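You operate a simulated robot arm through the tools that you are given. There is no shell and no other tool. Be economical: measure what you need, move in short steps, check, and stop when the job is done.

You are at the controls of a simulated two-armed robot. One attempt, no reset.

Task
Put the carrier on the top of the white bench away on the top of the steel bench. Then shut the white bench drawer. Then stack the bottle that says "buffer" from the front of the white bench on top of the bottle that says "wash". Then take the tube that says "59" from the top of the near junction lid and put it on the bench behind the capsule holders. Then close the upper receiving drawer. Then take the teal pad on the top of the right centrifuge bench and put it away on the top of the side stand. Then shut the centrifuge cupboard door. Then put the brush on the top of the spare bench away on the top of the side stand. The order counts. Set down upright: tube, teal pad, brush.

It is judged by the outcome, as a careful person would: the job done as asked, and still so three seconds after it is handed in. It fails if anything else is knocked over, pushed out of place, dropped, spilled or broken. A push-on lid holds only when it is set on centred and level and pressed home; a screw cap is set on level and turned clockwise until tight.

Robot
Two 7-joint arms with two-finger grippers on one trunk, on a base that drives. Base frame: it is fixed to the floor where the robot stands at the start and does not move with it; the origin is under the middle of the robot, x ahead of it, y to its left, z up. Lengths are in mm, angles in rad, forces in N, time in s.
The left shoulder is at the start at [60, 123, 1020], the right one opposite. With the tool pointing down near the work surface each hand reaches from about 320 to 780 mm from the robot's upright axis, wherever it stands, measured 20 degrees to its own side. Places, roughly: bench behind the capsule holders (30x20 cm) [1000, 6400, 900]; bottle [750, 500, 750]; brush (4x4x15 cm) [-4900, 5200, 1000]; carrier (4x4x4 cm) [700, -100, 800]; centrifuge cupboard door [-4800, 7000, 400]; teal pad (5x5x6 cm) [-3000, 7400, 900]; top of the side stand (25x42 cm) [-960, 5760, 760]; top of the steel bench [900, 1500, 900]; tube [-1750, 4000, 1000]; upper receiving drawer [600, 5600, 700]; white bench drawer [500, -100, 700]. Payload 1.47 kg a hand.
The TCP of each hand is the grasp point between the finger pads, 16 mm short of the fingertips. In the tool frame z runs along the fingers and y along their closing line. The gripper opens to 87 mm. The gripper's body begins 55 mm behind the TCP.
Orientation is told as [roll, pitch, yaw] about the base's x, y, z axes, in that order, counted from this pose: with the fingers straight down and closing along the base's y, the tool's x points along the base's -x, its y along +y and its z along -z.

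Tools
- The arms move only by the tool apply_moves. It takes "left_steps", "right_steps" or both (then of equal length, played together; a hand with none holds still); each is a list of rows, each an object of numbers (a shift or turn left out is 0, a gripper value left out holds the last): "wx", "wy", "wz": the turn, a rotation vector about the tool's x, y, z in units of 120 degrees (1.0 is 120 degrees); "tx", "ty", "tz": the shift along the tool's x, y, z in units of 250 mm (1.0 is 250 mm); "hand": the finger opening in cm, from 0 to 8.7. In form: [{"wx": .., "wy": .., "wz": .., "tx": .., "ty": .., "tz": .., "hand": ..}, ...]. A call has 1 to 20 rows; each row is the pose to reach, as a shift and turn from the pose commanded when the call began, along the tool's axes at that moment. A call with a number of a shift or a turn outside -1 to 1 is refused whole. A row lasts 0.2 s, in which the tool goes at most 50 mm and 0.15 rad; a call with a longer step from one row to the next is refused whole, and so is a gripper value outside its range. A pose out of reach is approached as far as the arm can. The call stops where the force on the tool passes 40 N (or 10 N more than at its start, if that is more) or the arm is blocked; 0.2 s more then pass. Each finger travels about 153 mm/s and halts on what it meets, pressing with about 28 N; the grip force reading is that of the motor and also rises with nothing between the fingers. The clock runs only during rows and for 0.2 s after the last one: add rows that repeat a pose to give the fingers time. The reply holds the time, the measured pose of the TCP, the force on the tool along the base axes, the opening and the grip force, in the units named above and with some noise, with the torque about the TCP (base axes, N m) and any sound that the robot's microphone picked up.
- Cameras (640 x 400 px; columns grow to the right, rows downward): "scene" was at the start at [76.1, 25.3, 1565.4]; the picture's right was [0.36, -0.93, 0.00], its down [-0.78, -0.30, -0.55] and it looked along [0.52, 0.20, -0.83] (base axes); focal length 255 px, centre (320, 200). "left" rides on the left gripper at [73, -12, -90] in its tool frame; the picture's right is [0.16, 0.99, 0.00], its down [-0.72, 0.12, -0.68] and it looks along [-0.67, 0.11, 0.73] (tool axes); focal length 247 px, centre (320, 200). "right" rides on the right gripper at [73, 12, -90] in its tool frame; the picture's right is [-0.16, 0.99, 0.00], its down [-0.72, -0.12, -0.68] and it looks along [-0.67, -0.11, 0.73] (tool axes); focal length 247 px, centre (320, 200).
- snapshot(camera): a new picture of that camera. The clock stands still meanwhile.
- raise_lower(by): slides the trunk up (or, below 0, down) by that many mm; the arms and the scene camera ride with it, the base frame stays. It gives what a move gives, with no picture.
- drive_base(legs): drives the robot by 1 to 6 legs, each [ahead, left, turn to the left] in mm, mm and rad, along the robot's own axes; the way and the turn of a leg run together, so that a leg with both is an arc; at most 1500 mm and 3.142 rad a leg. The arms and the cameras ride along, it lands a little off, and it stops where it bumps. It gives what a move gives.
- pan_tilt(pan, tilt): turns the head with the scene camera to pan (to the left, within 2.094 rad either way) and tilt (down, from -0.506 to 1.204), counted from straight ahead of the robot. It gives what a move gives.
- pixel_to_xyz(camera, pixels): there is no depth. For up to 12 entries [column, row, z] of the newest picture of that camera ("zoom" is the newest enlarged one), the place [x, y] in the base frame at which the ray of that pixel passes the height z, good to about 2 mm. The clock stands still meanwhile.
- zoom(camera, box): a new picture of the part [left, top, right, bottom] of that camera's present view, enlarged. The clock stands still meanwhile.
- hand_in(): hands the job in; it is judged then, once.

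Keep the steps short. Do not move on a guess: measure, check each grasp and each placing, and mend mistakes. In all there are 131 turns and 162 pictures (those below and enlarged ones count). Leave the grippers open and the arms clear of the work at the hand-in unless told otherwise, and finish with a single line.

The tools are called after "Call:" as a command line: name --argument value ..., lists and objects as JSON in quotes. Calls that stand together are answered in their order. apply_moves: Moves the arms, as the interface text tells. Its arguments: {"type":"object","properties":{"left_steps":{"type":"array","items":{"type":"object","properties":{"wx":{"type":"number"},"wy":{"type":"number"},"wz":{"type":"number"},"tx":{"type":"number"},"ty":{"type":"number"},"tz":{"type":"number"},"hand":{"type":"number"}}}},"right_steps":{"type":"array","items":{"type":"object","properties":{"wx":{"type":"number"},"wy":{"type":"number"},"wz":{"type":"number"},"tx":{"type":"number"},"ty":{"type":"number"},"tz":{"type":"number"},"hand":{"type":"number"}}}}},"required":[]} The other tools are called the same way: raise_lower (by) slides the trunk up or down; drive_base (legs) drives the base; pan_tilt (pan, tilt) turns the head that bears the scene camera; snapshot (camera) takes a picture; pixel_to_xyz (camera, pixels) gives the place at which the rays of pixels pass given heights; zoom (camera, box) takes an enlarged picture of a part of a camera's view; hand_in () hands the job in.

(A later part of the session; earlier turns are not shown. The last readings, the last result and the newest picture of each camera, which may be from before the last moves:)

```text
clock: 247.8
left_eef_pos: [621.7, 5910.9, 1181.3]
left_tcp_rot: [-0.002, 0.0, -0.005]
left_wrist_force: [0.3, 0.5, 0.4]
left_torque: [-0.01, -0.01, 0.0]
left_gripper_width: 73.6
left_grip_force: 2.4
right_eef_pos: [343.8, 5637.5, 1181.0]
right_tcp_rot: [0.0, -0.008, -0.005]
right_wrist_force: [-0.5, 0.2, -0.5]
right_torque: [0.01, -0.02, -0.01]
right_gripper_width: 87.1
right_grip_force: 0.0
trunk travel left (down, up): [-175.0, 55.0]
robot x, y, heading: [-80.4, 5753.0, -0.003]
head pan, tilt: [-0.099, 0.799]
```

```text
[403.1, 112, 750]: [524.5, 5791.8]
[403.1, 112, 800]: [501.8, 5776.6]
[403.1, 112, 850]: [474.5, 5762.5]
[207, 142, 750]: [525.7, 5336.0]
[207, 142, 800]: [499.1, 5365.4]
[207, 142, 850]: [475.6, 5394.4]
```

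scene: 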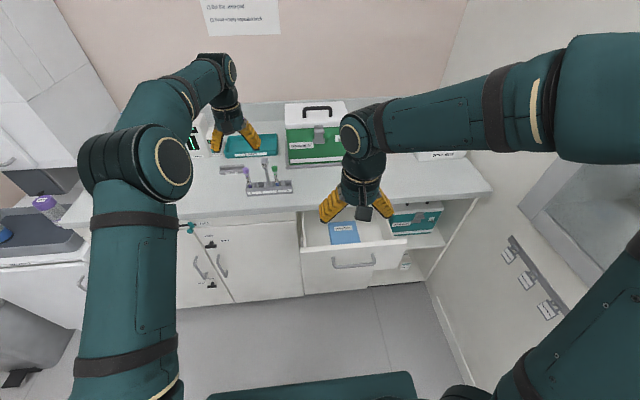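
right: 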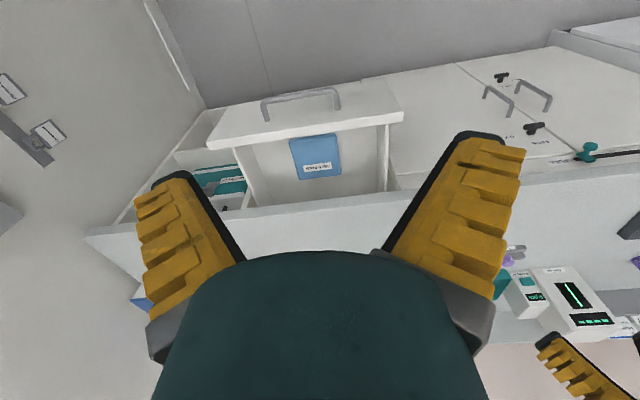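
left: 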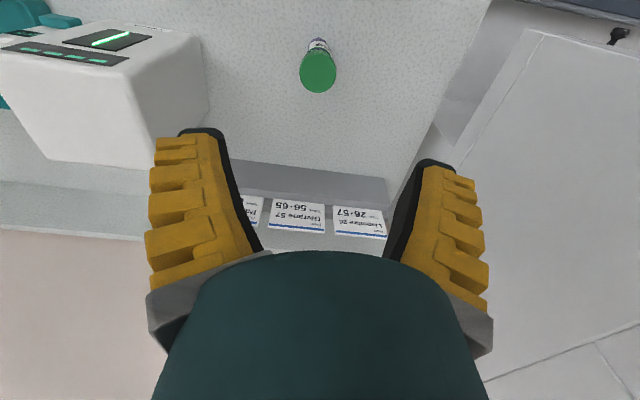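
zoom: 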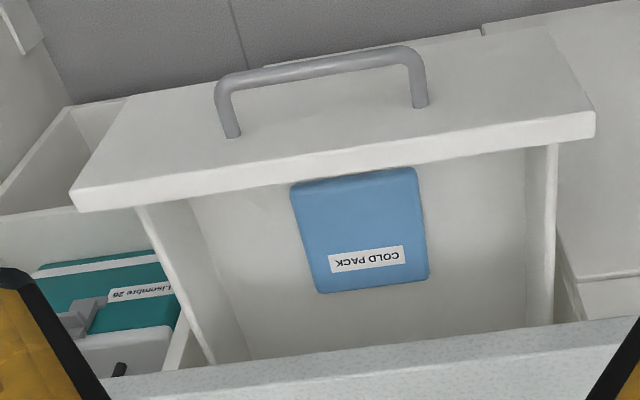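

The drawer front is at x≈478 (top z 845, y 5392–5763), with a handle in the middle. To get past the bench overhang I'll push with the fingers tilted 60° forward, beside the handle at y≈5708. First I'll close and tilt the right hand.

Call:
apply_moves --right_steps '[{"wy": -0.0625, "tx": -0.0225, "ty": 0.0355, "tz": 0.09, "hand": 0}, {"wy": -0.125, "tx": -0.045, "ty": 0.071, "tz": 0.18, "hand": 0}, {"wy": -0.1875, "tx": -0.0675, "ty": 0.1065, "tz": 0.27, "hand": 0}, {"wy": -0.25, "tx": -0.09, "ty": 0.142, "tz": 0.36, "hand": 0}, {"wy": -0.3125, "tx": -0.1125, "ty": 0.1775, "tz": 0.45, "hand": 0}, {"wy": -0.375, "tx": -0.135, "ty": 0.213, "tz": 0.54, "hand": 0}, {"wy": -0.4375, "tx": -0.1575, "ty": 0.2485, "tz": 0.63, "hand": 0}, {"wy": -0.5, "tx": -0.18, "ty": 0.284, "tz": 0.72, "hand": 0}]'

Call:
snapshot --camera "scene"

```text
clock: 249.6
left_eef_pos: [622.3, 5910.4, 1181.2]
left_tcp_rot: [0.0, -0.001, -0.005]
left_wrist_force: [-0.2, -0.4, 0.0]
left_torque: [0.01, 0.01, -0.02]
left_gripper_width: 73.6
left_grip_force: 2.5
right_eef_pos: [391.8, 5709.8, 1003.9]
right_tcp_rot: [0.004, -1.059, -0.009]
right_wrist_force: [0.1, 0.3, 0.3]
right_torque: [0.03, 0.01, -0.02]
right_gripper_width: 0.0
right_grip_force: 27.7
trunk travel left (down, up): [-175.0, 55.0]
robot x, y, heading: [-82.8, 5755.9, -0.004]
head pan, tilt: [-0.099, 0.799]
```

```text
60 pictures are left
```

scene: 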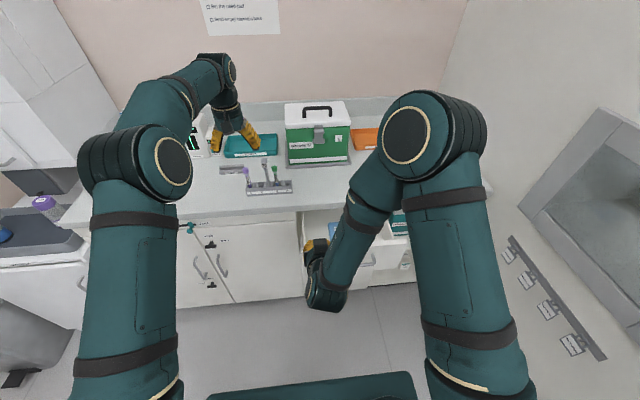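

Now lower to (400,5708,790) in front of the drawer face.

Call:
apply_moves --right_steps '[{"tx": 0.146, "tz": 0.09}, {"tx": 0.292, "tz": 0.18}, {"tx": 0.438, "tz": 0.269}, {"tx": 0.584, "tz": 0.358}, {"tx": 0.73, "tz": 0.448}]'

Call:
snapshot --camera "right"

Call:
zoom --camera "scene" --box '[250, 200, 450, 325]'

```text
clock: 250.8
left_eef_pos: [622.9, 5909.4, 1181.1]
left_tcp_rot: [-0.001, 0.0, -0.005]
left_wrist_force: [-0.4, 0.3, -1.1]
left_torque: [0.02, 0.02, 0.0]
left_gripper_width: 73.5
left_grip_force: 2.5
right_eef_pos: [397.9, 5707.0, 786.7]
right_tcp_rot: [0.001, -1.058, -0.005]
right_wrist_force: [0.3, 0.0, -0.3]
right_torque: [-0.01, -0.02, 0.03]
right_gripper_width: 0.3
right_grip_force: 28.2
trunk travel left (down, up): [-175.0, 55.0]
robot x, y, heading: [-85.3, 5756.2, -0.006]
head pan, tilt: [-0.099, 0.799]
```

```text
59 pictures are left
```

right: 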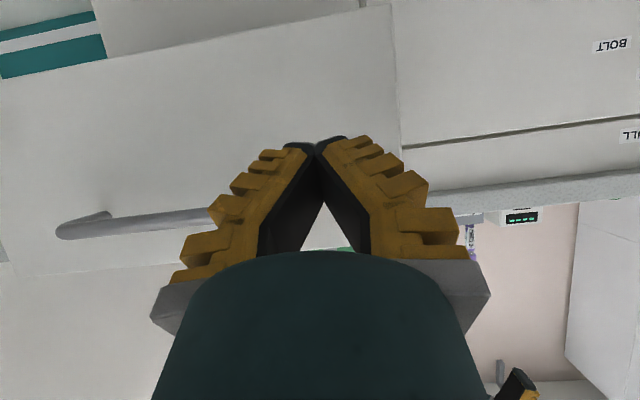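

```text
3.20 times, centred on (350, 262) of scene
```

zoom: 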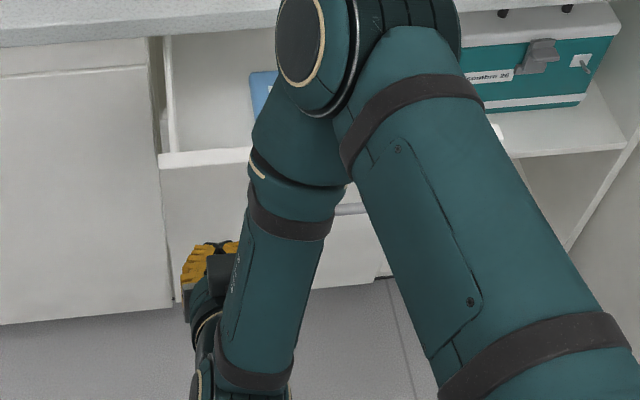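

Tip is beside the handle and below the drawer's top edge. Pushing in +x now.

Call:
apply_moves --right_steps '[{"tx": -0.059, "tz": 0.105}, {"tx": -0.108, "tz": 0.192}, {"tx": -0.157, "tz": 0.279}, {"tx": -0.206, "tz": 0.366}, {"tx": -0.255, "tz": 0.453}, {"tx": -0.304, "tz": 0.541}, {"tx": -0.353, "tz": 0.628}, {"tx": -0.382, "tz": 0.68}, {"tx": -0.412, "tz": 0.733}]'

Call:
snapshot --camera "right"

Call:
zoom --camera "scene" --box '[250, 180, 450, 305]'

```text
clock: 252.8
left_eef_pos: [623.0, 5910.1, 1181.7]
left_tcp_rot: [0.0, 0.001, -0.003]
left_wrist_force: [0.0, 0.0, 0.3]
left_torque: [0.01, 0.02, -0.01]
left_gripper_width: 73.4
left_grip_force: 2.8
right_eef_pos: [608.8, 5706.0, 787.1]
right_tcp_rot: [0.002, -1.056, -0.003]
right_wrist_force: [-0.7, 0.9, 0.3]
right_torque: [-0.01, -0.03, 0.02]
right_gripper_width: 0.0
right_grip_force: 28.1
trunk travel left (down, up): [-175.0, 55.0]
robot x, y, heading: [-84.4, 5752.0, -0.003]
head pan, tilt: [-0.099, 0.799]
```

```text
57 pictures are left
```

right: 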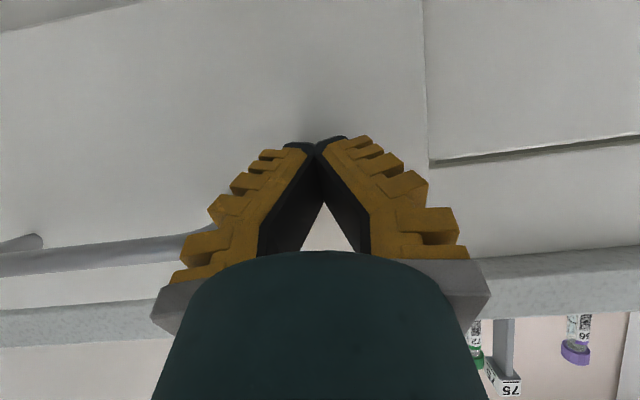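

```text
3.20 times, centred on (350, 242) of scene
```

zoom: 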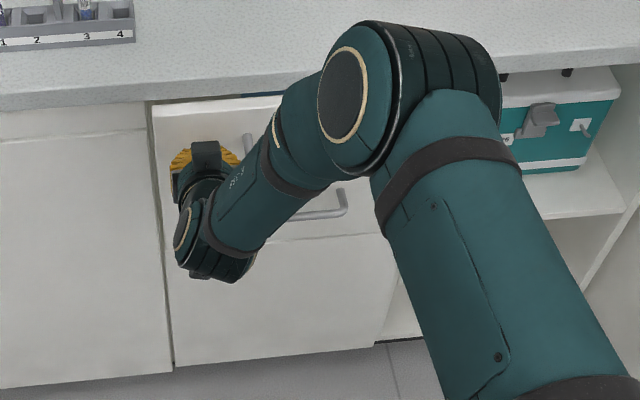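

Nearly in. Continue in 7 mm steps until it stops.

Call:
apply_moves --right_steps '[{"tx": -0.014, "tz": 0.024}, {"tx": -0.027, "tz": 0.049}, {"tx": -0.041, "tz": 0.073}, {"tx": -0.055, "tz": 0.098}, {"tx": -0.069, "tz": 0.122}, {"tx": -0.082, "tz": 0.147}, {"tx": -0.096, "tz": 0.171}, {"tx": -0.11, "tz": 0.195}]'

Call:
zoom --camera "scene" --box '[250, 180, 450, 305]'

Call:
snapshot --camera "right"

```text
clock: 254.4
left_eef_pos: [618.3, 5909.1, 1184.7]
left_tcp_rot: [0.0, -0.001, -0.007]
left_wrist_force: [0.6, -0.3, -0.2]
left_torque: [-0.02, 0.0, -0.02]
left_gripper_width: 73.2
left_grip_force: 2.2
right_eef_pos: [646.3, 5707.9, 786.6]
right_tcp_rot: [0.004, -1.047, -0.005]
right_wrist_force: [-26.4, -3.6, 16.2]
right_torque: [-0.01, -0.46, -0.01]
right_gripper_width: 6.1
right_grip_force: 27.2
trunk travel left (down, up): [-175.0, 55.0]
robot x, y, heading: [-80.6, 5752.3, -0.009]
head pan, tilt: [-0.099, 0.799]
stopped in row 7 (right hand): the force on the tool passed its limit at 50 N (the readings are from after the stop); the commanded pose is now the measured one
```

```text
3.20 times, centred on (350, 242) of scene
```

zoom: 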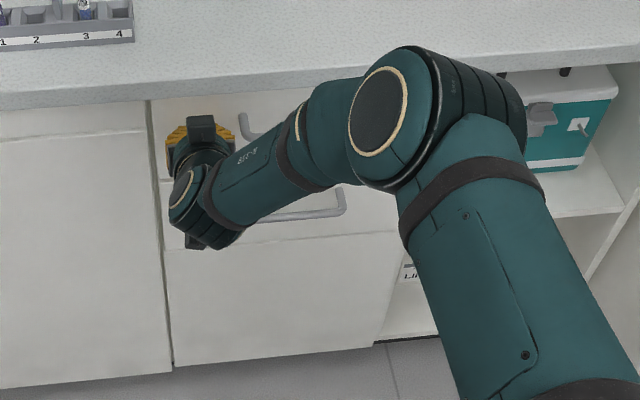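

```text
54 pictures are left
```

right: 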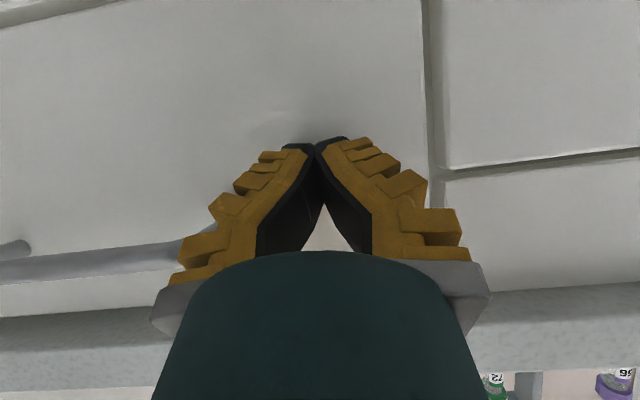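

The drawer is home: the face is at x≈665, flush with its neighbours. Now I'll back off, raise and un-tilt the right hand, and draw the left hand in too.

Call:
apply_moves --right_steps '[{"tx": 0.074, "tz": -0.131}, {"tx": 0.147, "tz": -0.262}, {"tx": 0.22, "tz": -0.392}, {"tx": 0.294, "tz": -0.523}, {"tx": 0.154, "tz": -0.601}, {"tx": 0.014, "tz": -0.68}, {"tx": -0.126, "tz": -0.758}, {"tx": -0.266, "tz": -0.836}, {"tx": -0.406, "tz": -0.915}, {"tx": -0.543, "tz": -0.993}, {"wy": 0.0625, "tx": -0.543, "tz": -0.993}, {"wy": 0.125, "tx": -0.543, "tz": -0.993}, {"wy": 0.1875, "tx": -0.543, "tz": -0.993}, {"wy": 0.25, "tx": -0.543, "tz": -0.993}, {"wy": 0.3125, "tx": -0.543, "tz": -0.993}, {"wy": 0.375, "tx": -0.543, "tz": -0.993}, {"wy": 0.4375, "tx": -0.543, "tz": -0.993}, {"wy": 0.5, "tx": -0.543, "tz": -0.993, "hand": 8.7}]' --left_steps '[{"tx": 0}, {"tx": 0.1}, {"tx": 0.2}, {"tx": 0.3}, {"tx": 0.4}, {"tx": 0.5}, {"tx": 0.6}, {"tx": 0.7}, {"tx": 0.7, "ty": 0.1}, {"tx": 0.7, "ty": 0.2}, {"tx": 0.7, "ty": 0.3}, {"tx": 0.7, "ty": 0.4}, {"tx": 0.7, "ty": 0.5}, {"tx": 0.7, "ty": 0.5}, {"tx": 0.7, "ty": 0.5}, {"tx": 0.7, "ty": 0.5}, {"tx": 0.7, "ty": 0.5}, {"tx": 0.7, "ty": 0.5}]'

Call:
snapshot --camera "scene"

```text
clock: 258.2
left_eef_pos: [449.4, 6035.5, 1181.3]
left_tcp_rot: [0.0, 0.0, -0.006]
left_wrist_force: [-0.5, 0.1, 0.7]
left_torque: [-0.02, 0.02, -0.01]
left_gripper_width: 73.7
left_grip_force: 1.8
right_eef_pos: [501.9, 5708.7, 1025.8]
right_tcp_rot: [0.003, 0.004, 0.001]
right_wrist_force: [0.7, 0.3, 0.7]
right_torque: [-0.04, 0.02, -0.03]
right_gripper_width: 86.6
right_grip_force: 0.0
trunk travel left (down, up): [-175.0, 55.0]
robot x, y, heading: [-83.9, 5755.3, -0.004]
head pan, tilt: [-0.099, 0.799]
```

```text
53 pictures are left
```

scene: 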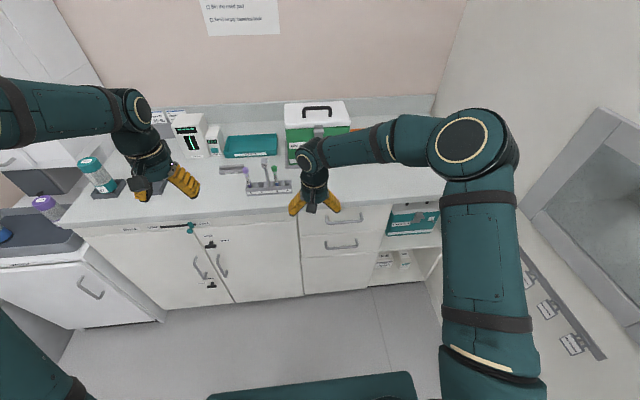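

Both receiving drawers are flush. But my torque reading at the white bench suggests the fingers stopped on the bench edge, so I want to verify that drawer. I'll tuck the right hand, turn round, and drive back.

Call:
apply_moves --right_steps '[{"tx": 0.1, "tz": -0.1}, {"tx": 0.2, "tz": -0.2}, {"tx": 0.3, "tz": -0.3}, {"tx": 0.4, "tz": -0.4}, {"tx": 0.5, "ty": -0.1, "tz": -0.5}, {"tx": 0.6, "ty": -0.2, "tz": -0.6}, {"tx": 0.6, "ty": -0.3, "tz": -0.6}]'

Call:
drive_base --legs '[[-70, 0, 3.14], [0, 530, 0], [460, 0, 0], [0, 1400, 0]]'

```text
clock: 259.8
left_eef_pos: [448.0, 6035.5, 1181.8]
left_tcp_rot: [0.0, -0.001, -0.008]
left_wrist_force: [0.6, 0.2, 0.0]
left_torque: [0.03, 0.02, -0.01]
left_gripper_width: 73.7
left_grip_force: 2.5
right_eef_pos: [352.3, 5632.4, 1176.0]
right_tcp_rot: [0.003, 0.002, 0.0]
right_wrist_force: [0.8, 0.3, 0.1]
right_torque: [0.02, 0.0, -0.01]
right_gripper_width: 86.8
right_grip_force: 0.0
trunk travel left (down, up): [-175.0, 55.0]
robot x, y, heading: [-82.6, 5754.7, -0.006]
head pan, tilt: [-0.099, 0.799]
```

```text
clock: 271.9
left_eef_pos: [-592.7, 4908.4, 1182.6]
left_tcp_rot: [-0.001, 0.0, -3.112]
left_wrist_force: [-0.9, -0.1, 0.4]
left_torque: [0.0, 0.02, 0.01]
left_gripper_width: 73.5
left_grip_force: 2.8
right_eef_pos: [-510.9, 5314.1, 1176.2]
right_tcp_rot: [0.004, 0.0, -3.107]
right_wrist_force: [0.2, -0.5, 0.8]
right_torque: [-0.04, 0.01, 0.02]
right_gripper_width: 87.0
right_grip_force: 0.1
trunk travel left (down, up): [-175.0, 55.0]
robot x, y, heading: [-70.7, 5211.7, -3.112]
head pan, tilt: [-0.099, 0.799]
stopped in leg 2: the robot was blocked; the commanded pose is now the measured one
```

Just touched the hood's side at the end of the strafe. I'll move toward -x clear of it and continue.

Call:
drive_base --legs '[[500, -20, -0.03], [0, 1000, 0], [-250, 0, 0], [0, 1400, 0], [0, 1400, 0], [0, 1300, 0]]'

```text
clock: 320.1
left_eef_pos: [-746.4, -171.5, 1182.1]
left_tcp_rot: [0.0, -0.002, -3.092]
left_wrist_force: [0.1, -0.1, 0.9]
left_torque: [0.01, -0.04, 0.01]
left_gripper_width: 73.8
left_grip_force: 2.1
right_eef_pos: [-673.5, 236.7, 1176.5]
right_tcp_rot: [0.002, 0.0, -3.086]
right_wrist_force: [-0.5, -0.2, -0.5]
right_torque: [0.01, 0.0, 0.04]
right_gripper_width: 87.2
right_grip_force: 0.1
trunk travel left (down, up): [-175.0, 55.0]
robot x, y, heading: [-234.1, 142.5, -3.087]
head pan, tilt: [-0.099, 0.799]
```

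Call:
drive_base --legs '[[0, 0, 3.087], [220, -120, 0]]'

Call:
pan_tilt --pan 0.0 --tilt 1.0

Call:
zoom --camera "scene" --box '[140, 80, 460, 280]'

```text
clock: 329.1
left_eef_pos: [523.7, 284.5, 1180.8]
left_tcp_rot: [0.001, 0.001, -0.034]
left_wrist_force: [0.3, -0.7, -0.5]
left_torque: [0.0, 0.02, 0.01]
left_gripper_width: 73.4
left_grip_force: 2.9
right_eef_pos: [416.7, -115.7, 1176.1]
right_tcp_rot: [0.002, 0.002, -0.029]
right_wrist_force: [0.1, -0.2, 0.9]
right_torque: [0.03, 0.03, 0.0]
right_gripper_width: 87.1
right_grip_force: 0.1
trunk travel left (down, up): [-175.0, 55.0]
robot x, y, heading: [-15.3, 14.4, -0.033]
head pan, tilt: [-0.099, 0.799]
```

```text
clock: 329.8
left_eef_pos: [521.6, 284.6, 1182.7]
left_tcp_rot: [-0.001, 0.001, -0.036]
left_wrist_force: [0.5, -0.1, 0.6]
left_torque: [0.0, 0.02, 0.0]
left_gripper_width: 73.4
left_grip_force: 2.3
right_eef_pos: [415.5, -115.2, 1177.6]
right_tcp_rot: [0.002, 0.0, -0.03]
right_wrist_force: [0.1, -0.2, 0.3]
right_torque: [0.0, 0.0, -0.02]
right_gripper_width: 87.2
right_grip_force: 0.0
trunk travel left (down, up): [-175.0, 55.0]
robot x, y, heading: [-14.8, 16.2, -0.033]
head pan, tilt: [0.0, 1.0]
```

```text
2.00 times, centred on (300, 180) of scene
```

zoom: 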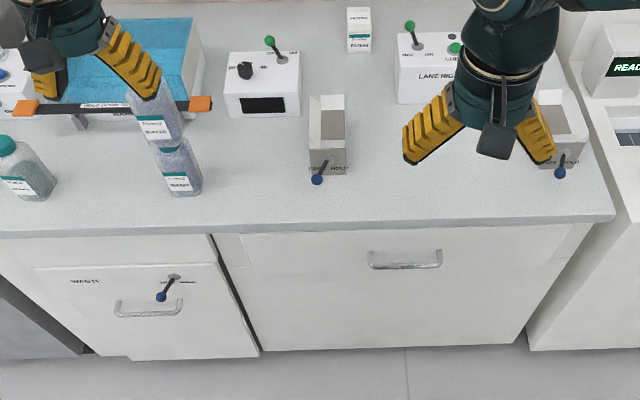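

Call:
zoom --camera "scene" --box '[235, 185, 315, 235]'

Call:
zoom --camera "scene" --box '[380, 170, 460, 260]'

```text
8.00 times, centred on (275, 210) of scene
```

zoom: 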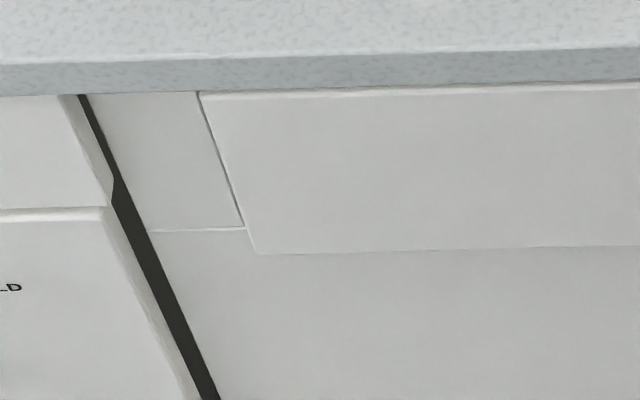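

```text
4.44 times, centred on (420, 215) of scene
```

zoom: 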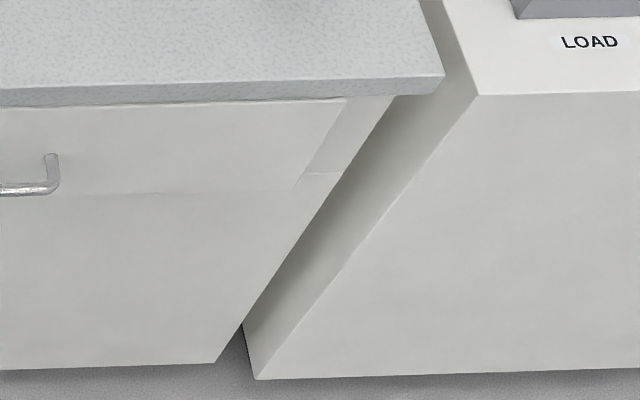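

The front panel is about 12 mm proud of the carcass, so I'll push again with the tilted-finger technique beside the handle at y≈-240. First tilting and lowering.

Call:
apply_moves --right_steps '[{"wy": -0.0625, "tx": 0.008, "ty": -0.0625, "tz": 0.1225, "hand": 0}, {"wy": -0.125, "tx": 0.016, "ty": -0.125, "tz": 0.245, "hand": 0}, {"wy": -0.1875, "tx": 0.024, "ty": -0.1875, "tz": 0.3675, "hand": 0}, {"wy": -0.25, "tx": 0.032, "ty": -0.25, "tz": 0.49, "hand": 0}, {"wy": -0.3125, "tx": 0.04, "ty": -0.3125, "tz": 0.6125, "hand": 0}, {"wy": -0.375, "tx": 0.048, "ty": -0.375, "tz": 0.735, "hand": 0}, {"wy": -0.4375, "tx": 0.056, "ty": -0.4375, "tz": 0.8575, "hand": 0}, {"wy": -0.5, "tx": 0.064, "ty": -0.5, "tz": 0.98, "hand": 0}]'

```text
clock: 331.8
left_eef_pos: [522.3, 284.2, 1182.3]
left_tcp_rot: [-0.001, 0.001, -0.035]
left_wrist_force: [-0.6, 0.4, 0.5]
left_torque: [0.02, -0.01, 0.02]
left_gripper_width: 73.6
left_grip_force: 2.3
right_eef_pos: [443.9, -156.2, 962.9]
right_tcp_rot: [-0.039, -0.953, 0.248]
right_wrist_force: [0.7, 0.0, -0.3]
right_torque: [0.0, -0.01, -0.02]
right_gripper_width: 0.2
right_grip_force: 28.3
right hand out of reach, approached as far as the arm can: row 5, 6, 7, 8
trunk travel left (down, up): [-175.0, 55.0]
robot x, y, heading: [-16.9, 14.2, -0.036]
head pan, tilt: [0.0, 1.0]
stopped in row 8 (right hand): the arm was blocked; the commanded pose is now the measured one
```

The arm hit a joint limit that far to the side. I'll strafe the base right by 210 so the push line lies nearer the middle, then straighten the hand.

Call:
drive_base --legs '[[0, -210, 0.03]]'

Call:
apply_moves --right_steps '[{"wx": 0.018, "wz": 0.013, "tx": 0.034, "ty": 0.089, "tz": 0.02}, {"wx": 0.036, "wz": 0.026, "tx": 0.069, "ty": 0.177, "tz": 0.041}, {"wx": 0.054, "wz": 0.039, "tx": 0.103, "ty": 0.266, "tz": 0.061}, {"wx": 0.073, "wz": 0.052, "tx": 0.138, "ty": 0.355, "tz": 0.082}, {"wx": 0.091, "wz": 0.065, "tx": 0.172, "ty": 0.443, "tz": 0.102}, {"wx": 0.109, "wz": 0.078, "tx": 0.207, "ty": 0.532, "tz": 0.123}]'

```text
clock: 334.2
left_eef_pos: [510.7, 93.0, 1182.9]
left_tcp_rot: [0.0, -0.002, -0.002]
left_wrist_force: [-0.6, -0.5, 0.6]
left_torque: [0.01, 0.02, 0.0]
left_gripper_width: 73.6
left_grip_force: 2.1
right_eef_pos: [445.6, -351.2, 962.4]
right_tcp_rot: [-0.04, -0.95, 0.279]
right_wrist_force: [-0.2, 1.0, 0.5]
right_torque: [-0.02, 0.01, -0.04]
right_gripper_width: 0.0
right_grip_force: 28.4
trunk travel left (down, up): [-175.0, 55.0]
robot x, y, heading: [-16.2, -193.8, -0.001]
head pan, tilt: [0.0, 1.0]
```

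```text
clock: 335.6
left_eef_pos: [511.2, 99.1, 1179.6]
left_tcp_rot: [-0.003, 0.001, -0.001]
left_wrist_force: [0.4, 2.3, 0.6]
left_torque: [-0.12, 0.0, 0.01]
left_gripper_width: 73.3
left_grip_force: 2.3
right_eef_pos: [410.5, -222.0, 898.2]
right_tcp_rot: [-0.043, -0.957, 0.003]
right_wrist_force: [0.3, 0.8, 0.1]
right_torque: [-0.02, 0.0, -0.09]
right_gripper_width: 0.4
right_grip_force: 28.3
right hand out of reach, approached as far as the arm can: row 1, 2, 3
trunk travel left (down, up): [-175.0, 55.0]
robot x, y, heading: [-19.9, -191.3, -0.004]
head pan, tilt: [0.0, 1.0]
```

Good pose. Lower to z≈750 just in front of the face.

Call:
apply_moves --right_steps '[{"tx": 0.11, "ty": -0.017, "tz": 0.101}, {"tx": 0.219, "ty": -0.035, "tz": 0.203}, {"tx": 0.329, "ty": -0.052, "tz": 0.304}, {"tx": 0.438, "ty": -0.07, "tz": 0.406}]'

Call:
snapshot --camera "right"

```text
clock: 336.6
left_eef_pos: [510.2, 93.6, 1181.0]
left_tcp_rot: [0.0, -0.001, -0.003]
left_wrist_force: [-0.9, -0.2, 0.2]
left_torque: [0.0, -0.01, 0.0]
left_gripper_width: 73.5
left_grip_force: 2.6
right_eef_pos: [428.7, -245.0, 751.3]
right_tcp_rot: [-0.037, -0.959, -0.004]
right_wrist_force: [1.4, -0.3, 0.6]
right_torque: [0.0, -0.01, 0.03]
right_gripper_width: 0.1
right_grip_force: 28.1
trunk travel left (down, up): [-175.0, 55.0]
robot x, y, heading: [-17.3, -194.1, -0.007]
head pan, tilt: [0.0, 1.0]
```

```text
49 pictures are left
```

right: 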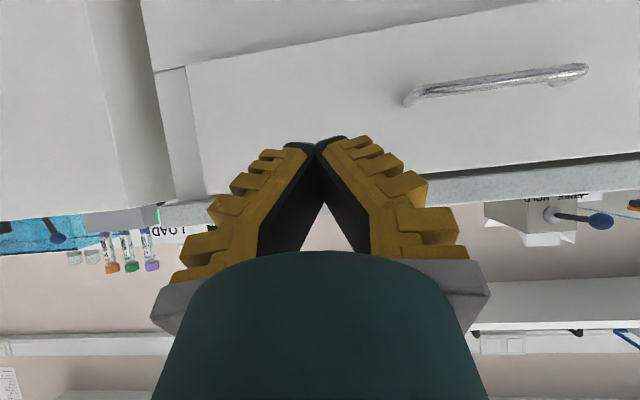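

I can see the face and handle. Pushing to contact and on until it stops.

Call:
apply_moves --right_steps '[{"tx": -0.092, "tz": 0.131}, {"tx": -0.184, "tz": 0.261}, {"tx": -0.265, "tz": 0.376}, {"tx": -0.3, "tz": 0.425}, {"tx": -0.318, "tz": 0.451}, {"tx": -0.332, "tz": 0.471}, {"tx": -0.345, "tz": 0.49}, {"tx": -0.359, "tz": 0.51}, {"tx": -0.373, "tz": 0.529}, {"tx": -0.387, "tz": 0.549}, {"tx": -0.4, "tz": 0.568}, {"tx": -0.414, "tz": 0.588}]'

Call:
zoom --camera "right" --box '[0, 0, 640, 260]'

```text
clock: 338.6
left_eef_pos: [508.4, 94.0, 1181.5]
left_tcp_rot: [0.0, -0.001, -0.004]
left_wrist_force: [0.7, 0.5, -0.7]
left_torque: [-0.02, 0.06, -0.02]
left_gripper_width: 73.5
left_grip_force: 2.4
right_eef_pos: [578.8, -249.7, 750.3]
right_tcp_rot: [-0.036, -0.943, -0.003]
right_wrist_force: [-17.2, -3.7, 10.1]
right_torque: [0.15, -0.28, 0.07]
right_gripper_width: 6.0
right_grip_force: 26.9
trunk travel left (down, up): [-175.0, 55.0]
robot x, y, heading: [-17.4, -193.7, -0.002]
head pan, tilt: [0.0, 1.0]
stopped in row 9 (right hand): the force on the tool passed its limit at 44 N (the readings are from after the stop); the commanded pose is now the measured one
```

```text
1.00 times, centred on (320, 130) of right (not enlarged: the box is as wide or as high as the picture)
```

zoom: 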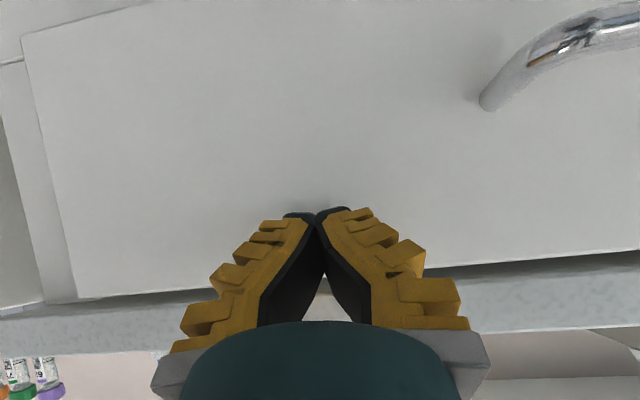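

It stopped within about 3 mm of where it was, on its own end stop this time. So the white drawer is, and already was, shut. I'll back off, raise and un-tilt.

Call:
apply_moves --right_steps '[{"tx": 0.086, "tz": -0.123}, {"tx": 0.173, "tz": -0.245}, {"tx": 0.259, "tz": -0.368}, {"tx": 0.345, "tz": -0.49}, {"tx": 0.201, "tz": -0.591}, {"tx": 0.057, "tz": -0.693}, {"tx": -0.086, "tz": -0.794}, {"tx": -0.23, "tz": -0.896}, {"tx": -0.374, "tz": -0.997}, {"wy": 0.065, "tx": -0.374, "tz": -0.997}, {"wy": 0.13, "tx": -0.374, "tz": -0.997}, {"wy": 0.195, "tx": -0.374, "tz": -0.997}, {"wy": 0.26, "tx": -0.374, "tz": -0.997}, {"wy": 0.325, "tx": -0.374, "tz": -0.997}, {"wy": 0.39, "tx": -0.374, "tz": -0.997}, {"wy": 0.45, "tx": -0.374, "tz": -0.997, "hand": 8.7}]'

Call:
zoom --camera "scene" --box '[100, 50, 420, 250]'

```text
clock: 342.0
left_eef_pos: [510.7, 92.2, 1181.6]
left_tcp_rot: [0.0, 0.002, -0.003]
left_wrist_force: [-0.4, -0.3, 0.1]
left_torque: [-0.01, -0.01, 0.03]
left_gripper_width: 73.4
left_grip_force: 2.6
right_eef_pos: [435.6, -240.0, 971.3]
right_tcp_rot: [-0.021, -0.002, -0.03]
right_wrist_force: [0.7, -0.2, 0.0]
right_torque: [-0.01, 0.02, 0.01]
right_gripper_width: 86.8
right_grip_force: 0.0
trunk travel left (down, up): [-175.0, 55.0]
robot x, y, heading: [-20.8, -189.7, -0.007]
head pan, tilt: [0.0, 1.0]
```

```text
2.00 times, centred on (260, 150) of scene
```

zoom: 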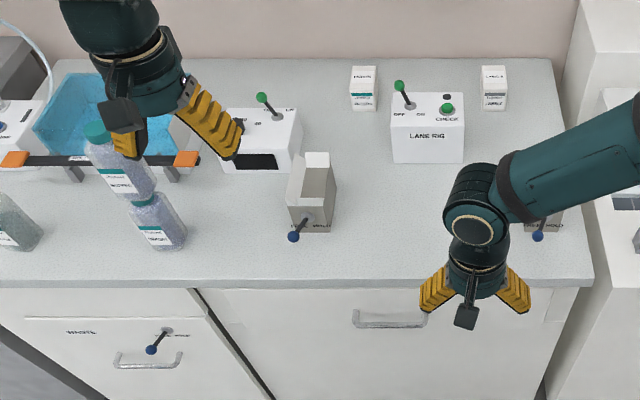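

Everything there is in order. I'll tuck the right hand up and drive back north along the known route.

Call:
apply_moves --right_steps '[{"tz": -0.18}, {"tz": -0.36}, {"tz": -0.54}, {"wx": 0.01, "tz": -0.72}, {"wx": 0.01, "tz": -0.82}]'

Call:
drive_base --legs '[[-330, 0, 0], [0, 0, 3.14], [0, -1500, 0], [0, -1500, 0], [0, -1150, 0]]'

```text
clock: 343.2
left_eef_pos: [509.0, 93.8, 1181.1]
left_tcp_rot: [-0.001, 0.001, -0.005]
left_wrist_force: [-0.3, 0.1, -0.3]
left_torque: [0.01, 0.03, 0.01]
left_gripper_width: 73.4
left_grip_force: 3.1
right_eef_pos: [433.8, -235.1, 1176.4]
right_tcp_rot: [-0.042, -0.002, -0.031]
right_wrist_force: [0.1, 0.5, -0.3]
right_torque: [-0.02, -0.01, 0.03]
right_gripper_width: 87.0
right_grip_force: 0.0
trunk travel left (down, up): [-175.0, 55.0]
robot x, y, heading: [-18.9, -191.8, -0.005]
head pan, tilt: [0.0, 1.0]
```

```text
clock: 388.2
left_eef_pos: [-1035.0, 3614.1, 1181.2]
left_tcp_rot: [0.0, 0.001, -3.085]
left_wrist_force: [-0.3, -0.8, -0.1]
left_torque: [0.04, 0.01, 0.0]
left_gripper_width: 73.4
left_grip_force: 2.1
right_eef_pos: [-979.5, 3945.0, 1173.8]
right_tcp_rot: [-0.042, -0.002, -3.111]
right_wrist_force: [-0.1, 0.2, -0.7]
right_torque: [-0.01, -0.01, 0.0]
right_gripper_width: 87.0
right_grip_force: 0.0
trunk travel left (down, up): [-175.0, 55.0]
robot x, y, heading: [-522.4, 3927.6, -3.082]
head pan, tilt: [0.0, 1.0]
```

Call:
drive_base --legs '[[80, 0, -0.06], [0, -1270, 0], [-440, 0, 0], [0, -1400, 0]]'

```text
clock: 401.6
left_eef_pos: [-867.9, 4922.0, 1182.6]
left_tcp_rot: [0.001, 0.002, 3.09]
left_wrist_force: [-0.7, 0.2, 0.5]
left_torque: [-0.04, 0.01, 0.02]
left_gripper_width: 73.5
left_grip_force: 2.3
right_eef_pos: [-776.1, 5245.3, 1175.1]
right_tcp_rot: [-0.043, -0.005, 3.061]
right_wrist_force: [-0.2, 0.8, -0.6]
right_torque: [-0.04, 0.0, 0.01]
right_gripper_width: 87.2
right_grip_force: 0.0
trunk travel left (down, up): [-175.0, 55.0]
robot x, y, heading: [-326.1, 5181.4, 3.089]
head pan, tilt: [0.0, 1.0]
stopped in leg 3: the robot was blocked; the commanded pose is now the measured one
```

Call:
drive_base --legs '[[10, -45, 0.05], [-180, 0, 0], [0, -1380, 0], [1400, 0, 0], [1300, 0, 0]]'

Call:
pan_tilt --pan -1.2 --tilt 0.7

Call:
snapshot --camera "scene"

```text
clock: 429.0
left_eef_pos: [-3406.3, 6310.7, 1181.8]
left_tcp_rot: [0.001, 0.003, -3.117]
left_wrist_force: [-0.5, 0.2, -0.1]
left_torque: [0.02, 0.01, 0.0]
left_gripper_width: 73.8
left_grip_force: 1.9
right_eef_pos: [-3340.5, 6639.4, 1174.7]
right_tcp_rot: [-0.044, 0.0, 3.139]
right_wrist_force: [0.1, -0.8, 0.3]
right_torque: [0.01, -0.02, -0.01]
right_gripper_width: 86.9
right_grip_force: 0.1
trunk travel left (down, up): [-175.0, 55.0]
robot x, y, heading: [-2883.8, 6609.4, -3.112]
head pan, tilt: [0.0, 1.0]
```

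```text
clock: 430.4
left_eef_pos: [-3406.1, 6310.5, 1181.7]
left_tcp_rot: [0.0, 0.002, -3.118]
left_wrist_force: [-0.2, 0.4, -0.7]
left_torque: [0.0, 0.03, -0.01]
left_gripper_width: 73.4
left_grip_force: 2.4
right_eef_pos: [-3339.1, 6639.1, 1174.9]
right_tcp_rot: [-0.043, -0.003, 3.137]
right_wrist_force: [-0.1, 0.0, -0.4]
right_torque: [-0.01, -0.01, 0.01]
right_gripper_width: 86.8
right_grip_force: 0.2
trunk travel left (down, up): [-175.0, 55.0]
robot x, y, heading: [-2882.1, 6610.1, -3.117]
head pan, tilt: [-1.201, 0.7]
```

```text
46 pictures are left
```

scene: 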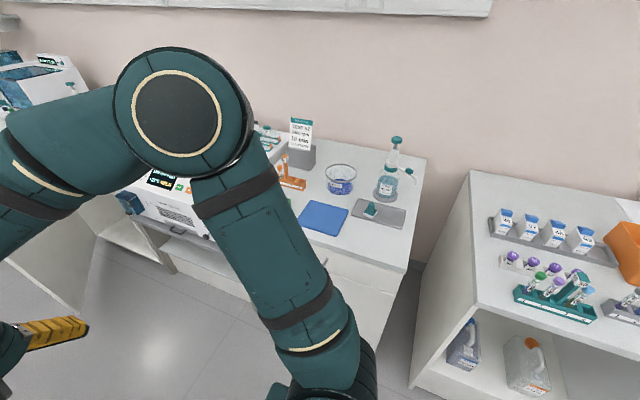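

Call:
zoom --camera "scene" --box '[270, 110, 430, 260]'

Call:
pixel_to_xyz --camera "scene" --pixels '[[370, 210, 900], [370, 210, 940], [400, 260, 900], [340, 250, 900], [320, 220, 900], [400, 365, 0], [345, 180, 900], [387, 185, 900]]'

```text
2.67 times, centred on (350, 185) of scene
```

zoom: 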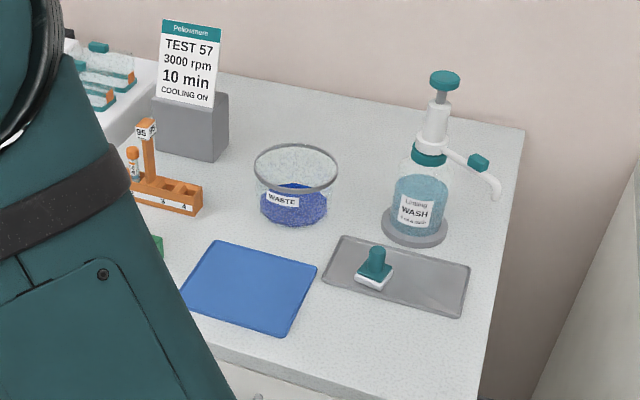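

```text
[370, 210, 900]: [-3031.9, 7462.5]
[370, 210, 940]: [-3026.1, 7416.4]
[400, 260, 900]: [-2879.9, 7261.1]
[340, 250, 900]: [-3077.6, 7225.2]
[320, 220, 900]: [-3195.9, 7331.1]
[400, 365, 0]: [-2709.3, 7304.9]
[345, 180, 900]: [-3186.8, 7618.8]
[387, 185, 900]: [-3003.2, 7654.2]
```

The teal pad (a white-based block with a teal knob) sits on a grey tray at about (-3030,7450). I'll turn to face +y and move nearer.

Call:
drive_base --legs '[[0, 0, -1.595], [200, 0, 0]]'

Call:
pan_tilt --pan 0.25 --tilt 0.9

Call:
snapshot --camera "scene"

Call:
snapshot --camera "left"

```text
clock: 435.9
left_eef_pos: [-3158.0, 7343.4, 1180.9]
left_tcp_rot: [0.0, 0.002, 1.555]
left_wrist_force: [0.1, -0.4, -1.2]
left_torque: [-0.01, 0.01, -0.03]
left_gripper_width: 73.6
left_grip_force: 2.0
right_eef_pos: [-2832.7, 7261.6, 1175.3]
right_tcp_rot: [-0.044, -0.001, 1.524]
right_wrist_force: [0.4, 0.4, 0.7]
right_torque: [-0.03, 0.0, -0.01]
right_gripper_width: 87.1
right_grip_force: 0.1
trunk travel left (down, up): [-175.0, 55.0]
robot x, y, heading: [-2881.3, 6809.6, 1.557]
head pan, tilt: [-1.201, 0.7]
```

```text
clock: 437.4
left_eef_pos: [-3158.7, 7342.1, 1181.7]
left_tcp_rot: [0.001, 0.0, 1.554]
left_wrist_force: [0.1, 0.2, 1.0]
left_torque: [-0.01, 0.0, 0.0]
left_gripper_width: 73.6
left_grip_force: 2.6
right_eef_pos: [-2830.9, 7261.9, 1174.7]
right_tcp_rot: [-0.044, 0.0, 1.527]
right_wrist_force: [-1.2, -0.1, -0.8]
right_torque: [0.02, 0.01, 0.01]
right_gripper_width: 87.1
right_grip_force: 0.1
trunk travel left (down, up): [-175.0, 55.0]
robot x, y, heading: [-2881.7, 6805.0, 1.551]
head pan, tilt: [0.25, 0.901]
```

```text
44 pictures are left
```

scene: 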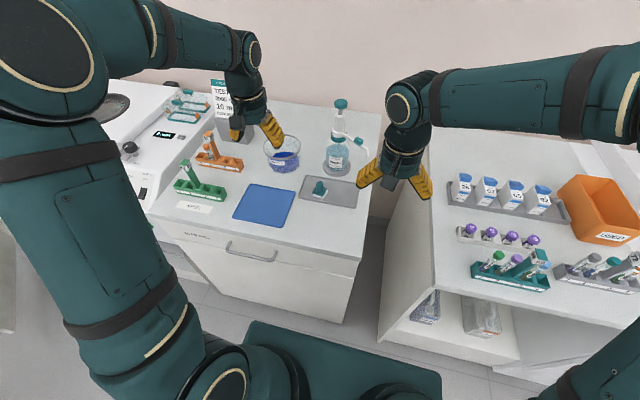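

```text
43 pictures are left
```

left: 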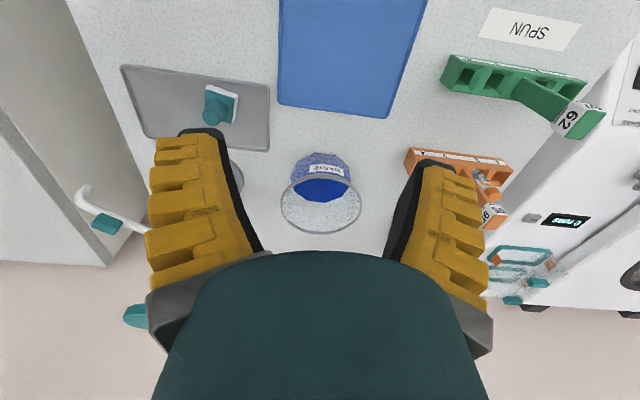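

Call:
zoom --camera "left" --box '[170, 60, 270, 150]'

Call:
pixel_to_xyz --camera "left" --pixels '[[213, 106, 900], [213, 106, 930], [213, 106, 960], [222, 103, 890]]'

Call:
pixel_to_xyz --camera "scene" --pixels '[[319, 184.5, 900], [319, 184.5, 930], [319, 184.5, 960], [318, 194, 890], [330, 255, 900]]'

```text
4.44 times, centred on (220, 105) of left
```

zoom: 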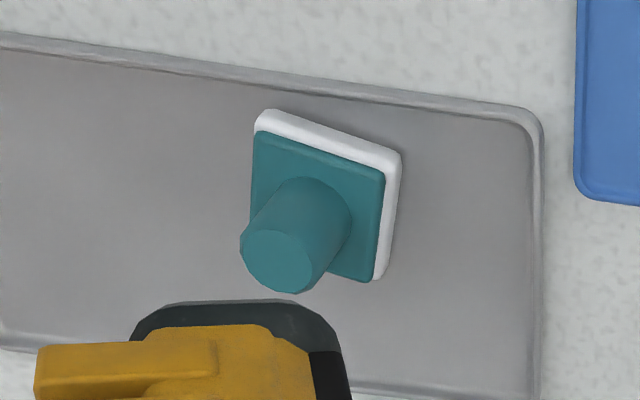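

```text
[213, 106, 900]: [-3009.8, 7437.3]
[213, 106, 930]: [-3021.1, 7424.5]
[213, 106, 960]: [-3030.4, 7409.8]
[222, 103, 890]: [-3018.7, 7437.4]
```

```text
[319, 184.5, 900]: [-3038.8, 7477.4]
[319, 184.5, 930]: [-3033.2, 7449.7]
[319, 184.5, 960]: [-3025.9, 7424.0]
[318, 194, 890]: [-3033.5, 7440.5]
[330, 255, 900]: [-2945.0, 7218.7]
```

Call:
pixel_to_xyz --camera "left" --pixels '[[211, 118.5, 910], [211, 118.5, 930], [211, 118.5, 950], [211, 118.5, 970], [220.5, 104, 880], [220.5, 104, 900]]'

Call:
pixel_to_xyz --camera "scene" --pixels '[[319, 184.5, 910], [319, 184.5, 950], [319, 184.5, 970]]'

```text
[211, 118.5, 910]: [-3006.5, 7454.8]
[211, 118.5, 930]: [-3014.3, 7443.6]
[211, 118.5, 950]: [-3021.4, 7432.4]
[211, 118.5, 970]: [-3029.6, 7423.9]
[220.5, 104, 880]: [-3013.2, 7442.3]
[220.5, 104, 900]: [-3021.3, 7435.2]
```

```text
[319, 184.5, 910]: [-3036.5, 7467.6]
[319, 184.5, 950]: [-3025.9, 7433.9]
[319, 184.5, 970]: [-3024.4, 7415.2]
```

Knob top is at about (-3025,7430,955). I'll bring the left hand above it, descend to z≈1010, and check.

Call:
apply_moves --left_steps '[{"tx": -0.09, "ty": -0.13}, {"tx": -0.18, "ty": -0.265}, {"tx": -0.275, "ty": -0.4}, {"tx": -0.365, "ty": -0.529}, {"tx": -0.365, "ty": -0.529, "tz": 0.18}, {"tx": -0.365, "ty": -0.529, "tz": 0.36}, {"tx": -0.365, "ty": -0.529, "tz": 0.53}, {"tx": -0.365, "ty": -0.529, "tz": 0.68}]'

Call:
zoom --camera "left" --box '[160, 40, 480, 240]'

Call:
pixel_to_xyz --camera "zoom" --pixels '[[320, 200, 955], [320, 250, 955], [320, 150, 955], [270, 200, 955]]'

```text
clock: 439.2
left_eef_pos: [-3023.3, 7432.2, 1009.4]
left_tcp_rot: [-0.002, 0.001, 1.554]
left_wrist_force: [-0.6, 0.9, -0.3]
left_torque: [-0.01, 0.01, -0.01]
left_gripper_width: 73.5
left_grip_force: 2.3
right_eef_pos: [-2832.0, 7262.1, 1175.6]
right_tcp_rot: [-0.044, -0.003, 1.525]
right_wrist_force: [0.0, -1.0, 0.7]
right_torque: [0.0, -0.01, -0.04]
right_gripper_width: 87.0
right_grip_force: 0.0
trunk travel left (down, up): [-175.0, 55.0]
robot x, y, heading: [-2880.9, 6807.4, 1.554]
head pan, tilt: [0.25, 0.901]
```

```text
2.00 times, centred on (320, 140) of left
```

zoom: 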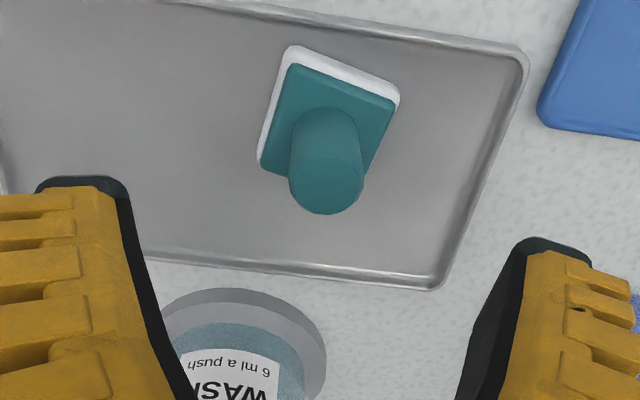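

```text
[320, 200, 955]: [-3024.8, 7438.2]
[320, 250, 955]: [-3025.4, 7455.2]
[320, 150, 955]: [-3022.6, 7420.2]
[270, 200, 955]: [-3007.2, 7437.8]
```

Aligned within 4 mm. Descend to z≈938 and grip the knob.

Call:
apply_moves --left_steps '[{"ty": 0.012, "tz": 0.12}, {"ty": 0.012, "tz": 0.22}, {"ty": 0.012, "tz": 0.285}, {"ty": 0.012, "tz": 0.285, "hand": 4}, {"ty": 0.012, "tz": 0.285, "hand": 2}, {"ty": 0.012, "tz": 0.285, "hand": 0.5}, {"ty": 0.012, "tz": 0.285, "hand": 0.5}, {"ty": 0.012, "tz": 0.285, "hand": 0.5}]'

Call:
zoom --camera "left" --box '[160, 40, 480, 240]'

```text
clock: 441.0
left_eef_pos: [-3026.1, 7430.8, 940.2]
left_tcp_rot: [-0.001, -0.001, 1.553]
left_wrist_force: [-0.6, 2.4, 6.5]
left_torque: [0.19, 0.02, 0.04]
left_gripper_width: 16.2
left_grip_force: 28.2
right_eef_pos: [-2831.5, 7261.2, 1174.5]
right_tcp_rot: [-0.044, -0.002, 1.526]
right_wrist_force: [-0.1, 0.0, -0.6]
right_torque: [-0.04, 0.02, 0.01]
right_gripper_width: 87.1
right_grip_force: 0.1
trunk travel left (down, up): [-175.0, 55.0]
robot x, y, heading: [-2881.0, 6809.1, 1.551]
head pan, tilt: [0.25, 0.901]
```

```text
2.00 times, centred on (320, 140) of left
```

zoom: 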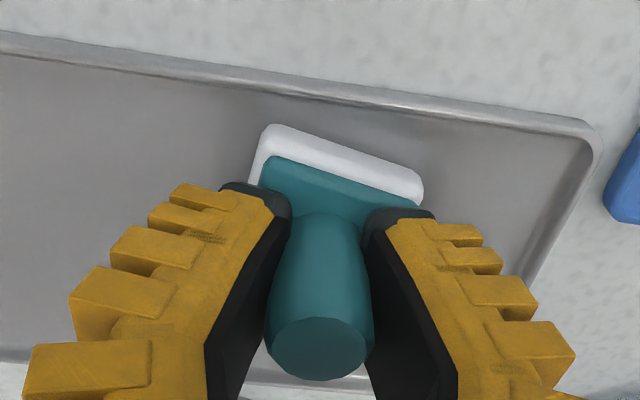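

Gripped at 16 mm around the knob's waist. Lift slowly and check.

Call:
apply_moves --left_steps '[{"tz": -0.02}, {"tz": -0.06}, {"tz": -0.12}, {"tz": -0.24}, {"tz": -0.4}, {"tz": -0.56}, {"tz": -0.72}, {"tz": -0.88}, {"tz": -0.96}]'

Call:
snapshot --camera "left"

```text
clock: 443.0
left_eef_pos: [-3026.6, 7431.1, 1180.4]
left_tcp_rot: [-0.001, 0.002, 1.553]
left_wrist_force: [0.1, 0.1, -0.6]
left_torque: [0.04, -0.02, -0.01]
left_gripper_width: 12.8
left_grip_force: 27.8
right_eef_pos: [-2832.5, 7261.6, 1174.9]
right_tcp_rot: [-0.045, -0.003, 1.526]
right_wrist_force: [0.1, 0.1, 0.7]
right_torque: [-0.02, 0.02, -0.01]
right_gripper_width: 87.1
right_grip_force: 0.1
trunk travel left (down, up): [-175.0, 55.0]
robot x, y, heading: [-2881.0, 6808.5, 1.551]
head pan, tilt: [0.25, 0.901]
```

```text
39 pictures are left
```

left: 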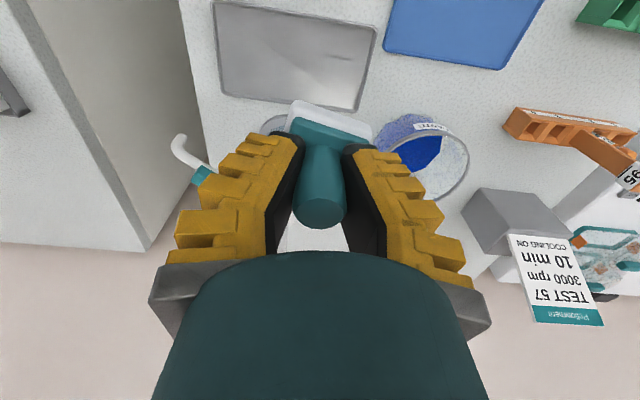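

The teal pad is held upright. I'll tuck the arm, back off, turn to face -y and strafe east to the side stand's north side.

Call:
apply_moves --left_steps '[{"tx": 0.15}, {"tx": 0.3}, {"tx": 0.45}, {"tx": 0.6, "ty": 0.1}, {"tx": 0.65, "ty": 0.25}]'

Call:
drive_base --legs '[[-220, 0, 0], [0, 0, -3.125], [0, 1400, 0], [0, 400, 0]]'

Call:
pan_tilt --pan 0.1 --tilt 0.8

Call:
snapshot --camera "scene"

```text
clock: 444.2
left_eef_pos: [-3094.3, 7267.7, 1178.9]
left_tcp_rot: [-0.001, 0.002, 1.554]
left_wrist_force: [-0.4, 0.5, 0.2]
left_torque: [0.03, 0.02, 0.02]
left_gripper_width: 12.7
left_grip_force: 27.8
right_eef_pos: [-2832.4, 7262.3, 1173.9]
right_tcp_rot: [-0.044, -0.001, 1.526]
right_wrist_force: [0.2, 0.5, -0.6]
right_torque: [-0.02, -0.03, 0.02]
right_gripper_width: 87.2
right_grip_force: 0.0
trunk travel left (down, up): [-175.0, 55.0]
robot x, y, heading: [-2879.1, 6811.4, 1.556]
head pan, tilt: [0.25, 0.901]
```

```text
clock: 468.9
left_eef_pos: [-871.4, 6128.8, 1179.5]
left_tcp_rot: [0.001, 0.0, -1.569]
left_wrist_force: [0.7, 0.1, -0.7]
left_torque: [-0.02, -0.03, 0.0]
left_gripper_width: 9.9
left_grip_force: 28.5
right_eef_pos: [-1134.5, 6130.2, 1174.8]
right_tcp_rot: [-0.044, 0.0, -1.597]
right_wrist_force: [-0.2, -0.1, -0.4]
right_torque: [-0.01, 0.03, 0.02]
right_gripper_width: 87.2
right_grip_force: 0.0
trunk travel left (down, up): [-175.0, 55.0]
robot x, y, heading: [-1093.5, 6585.9, -1.57]
head pan, tilt: [0.25, 0.901]
```

```text
clock: 469.6
left_eef_pos: [-872.1, 6128.9, 1179.5]
left_tcp_rot: [0.0, 0.002, -1.568]
left_wrist_force: [-0.3, -0.3, -0.1]
left_torque: [0.02, 0.05, 0.02]
left_gripper_width: 9.9
left_grip_force: 28.0
right_eef_pos: [-1134.0, 6130.7, 1174.5]
right_tcp_rot: [-0.042, -0.001, -1.597]
right_wrist_force: [-0.9, 0.1, 0.1]
right_torque: [0.02, -0.01, -0.02]
right_gripper_width: 87.0
right_grip_force: 0.1
trunk travel left (down, up): [-175.0, 55.0]
robot x, y, heading: [-1096.1, 6581.3, -1.57]
head pan, tilt: [0.099, 0.799]
```

```text
38 pictures are left
```

scene: 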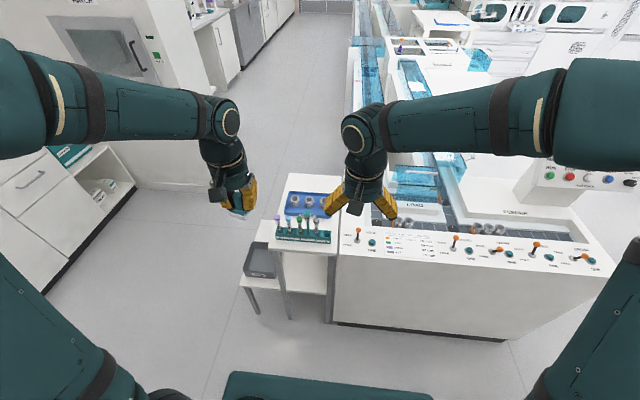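

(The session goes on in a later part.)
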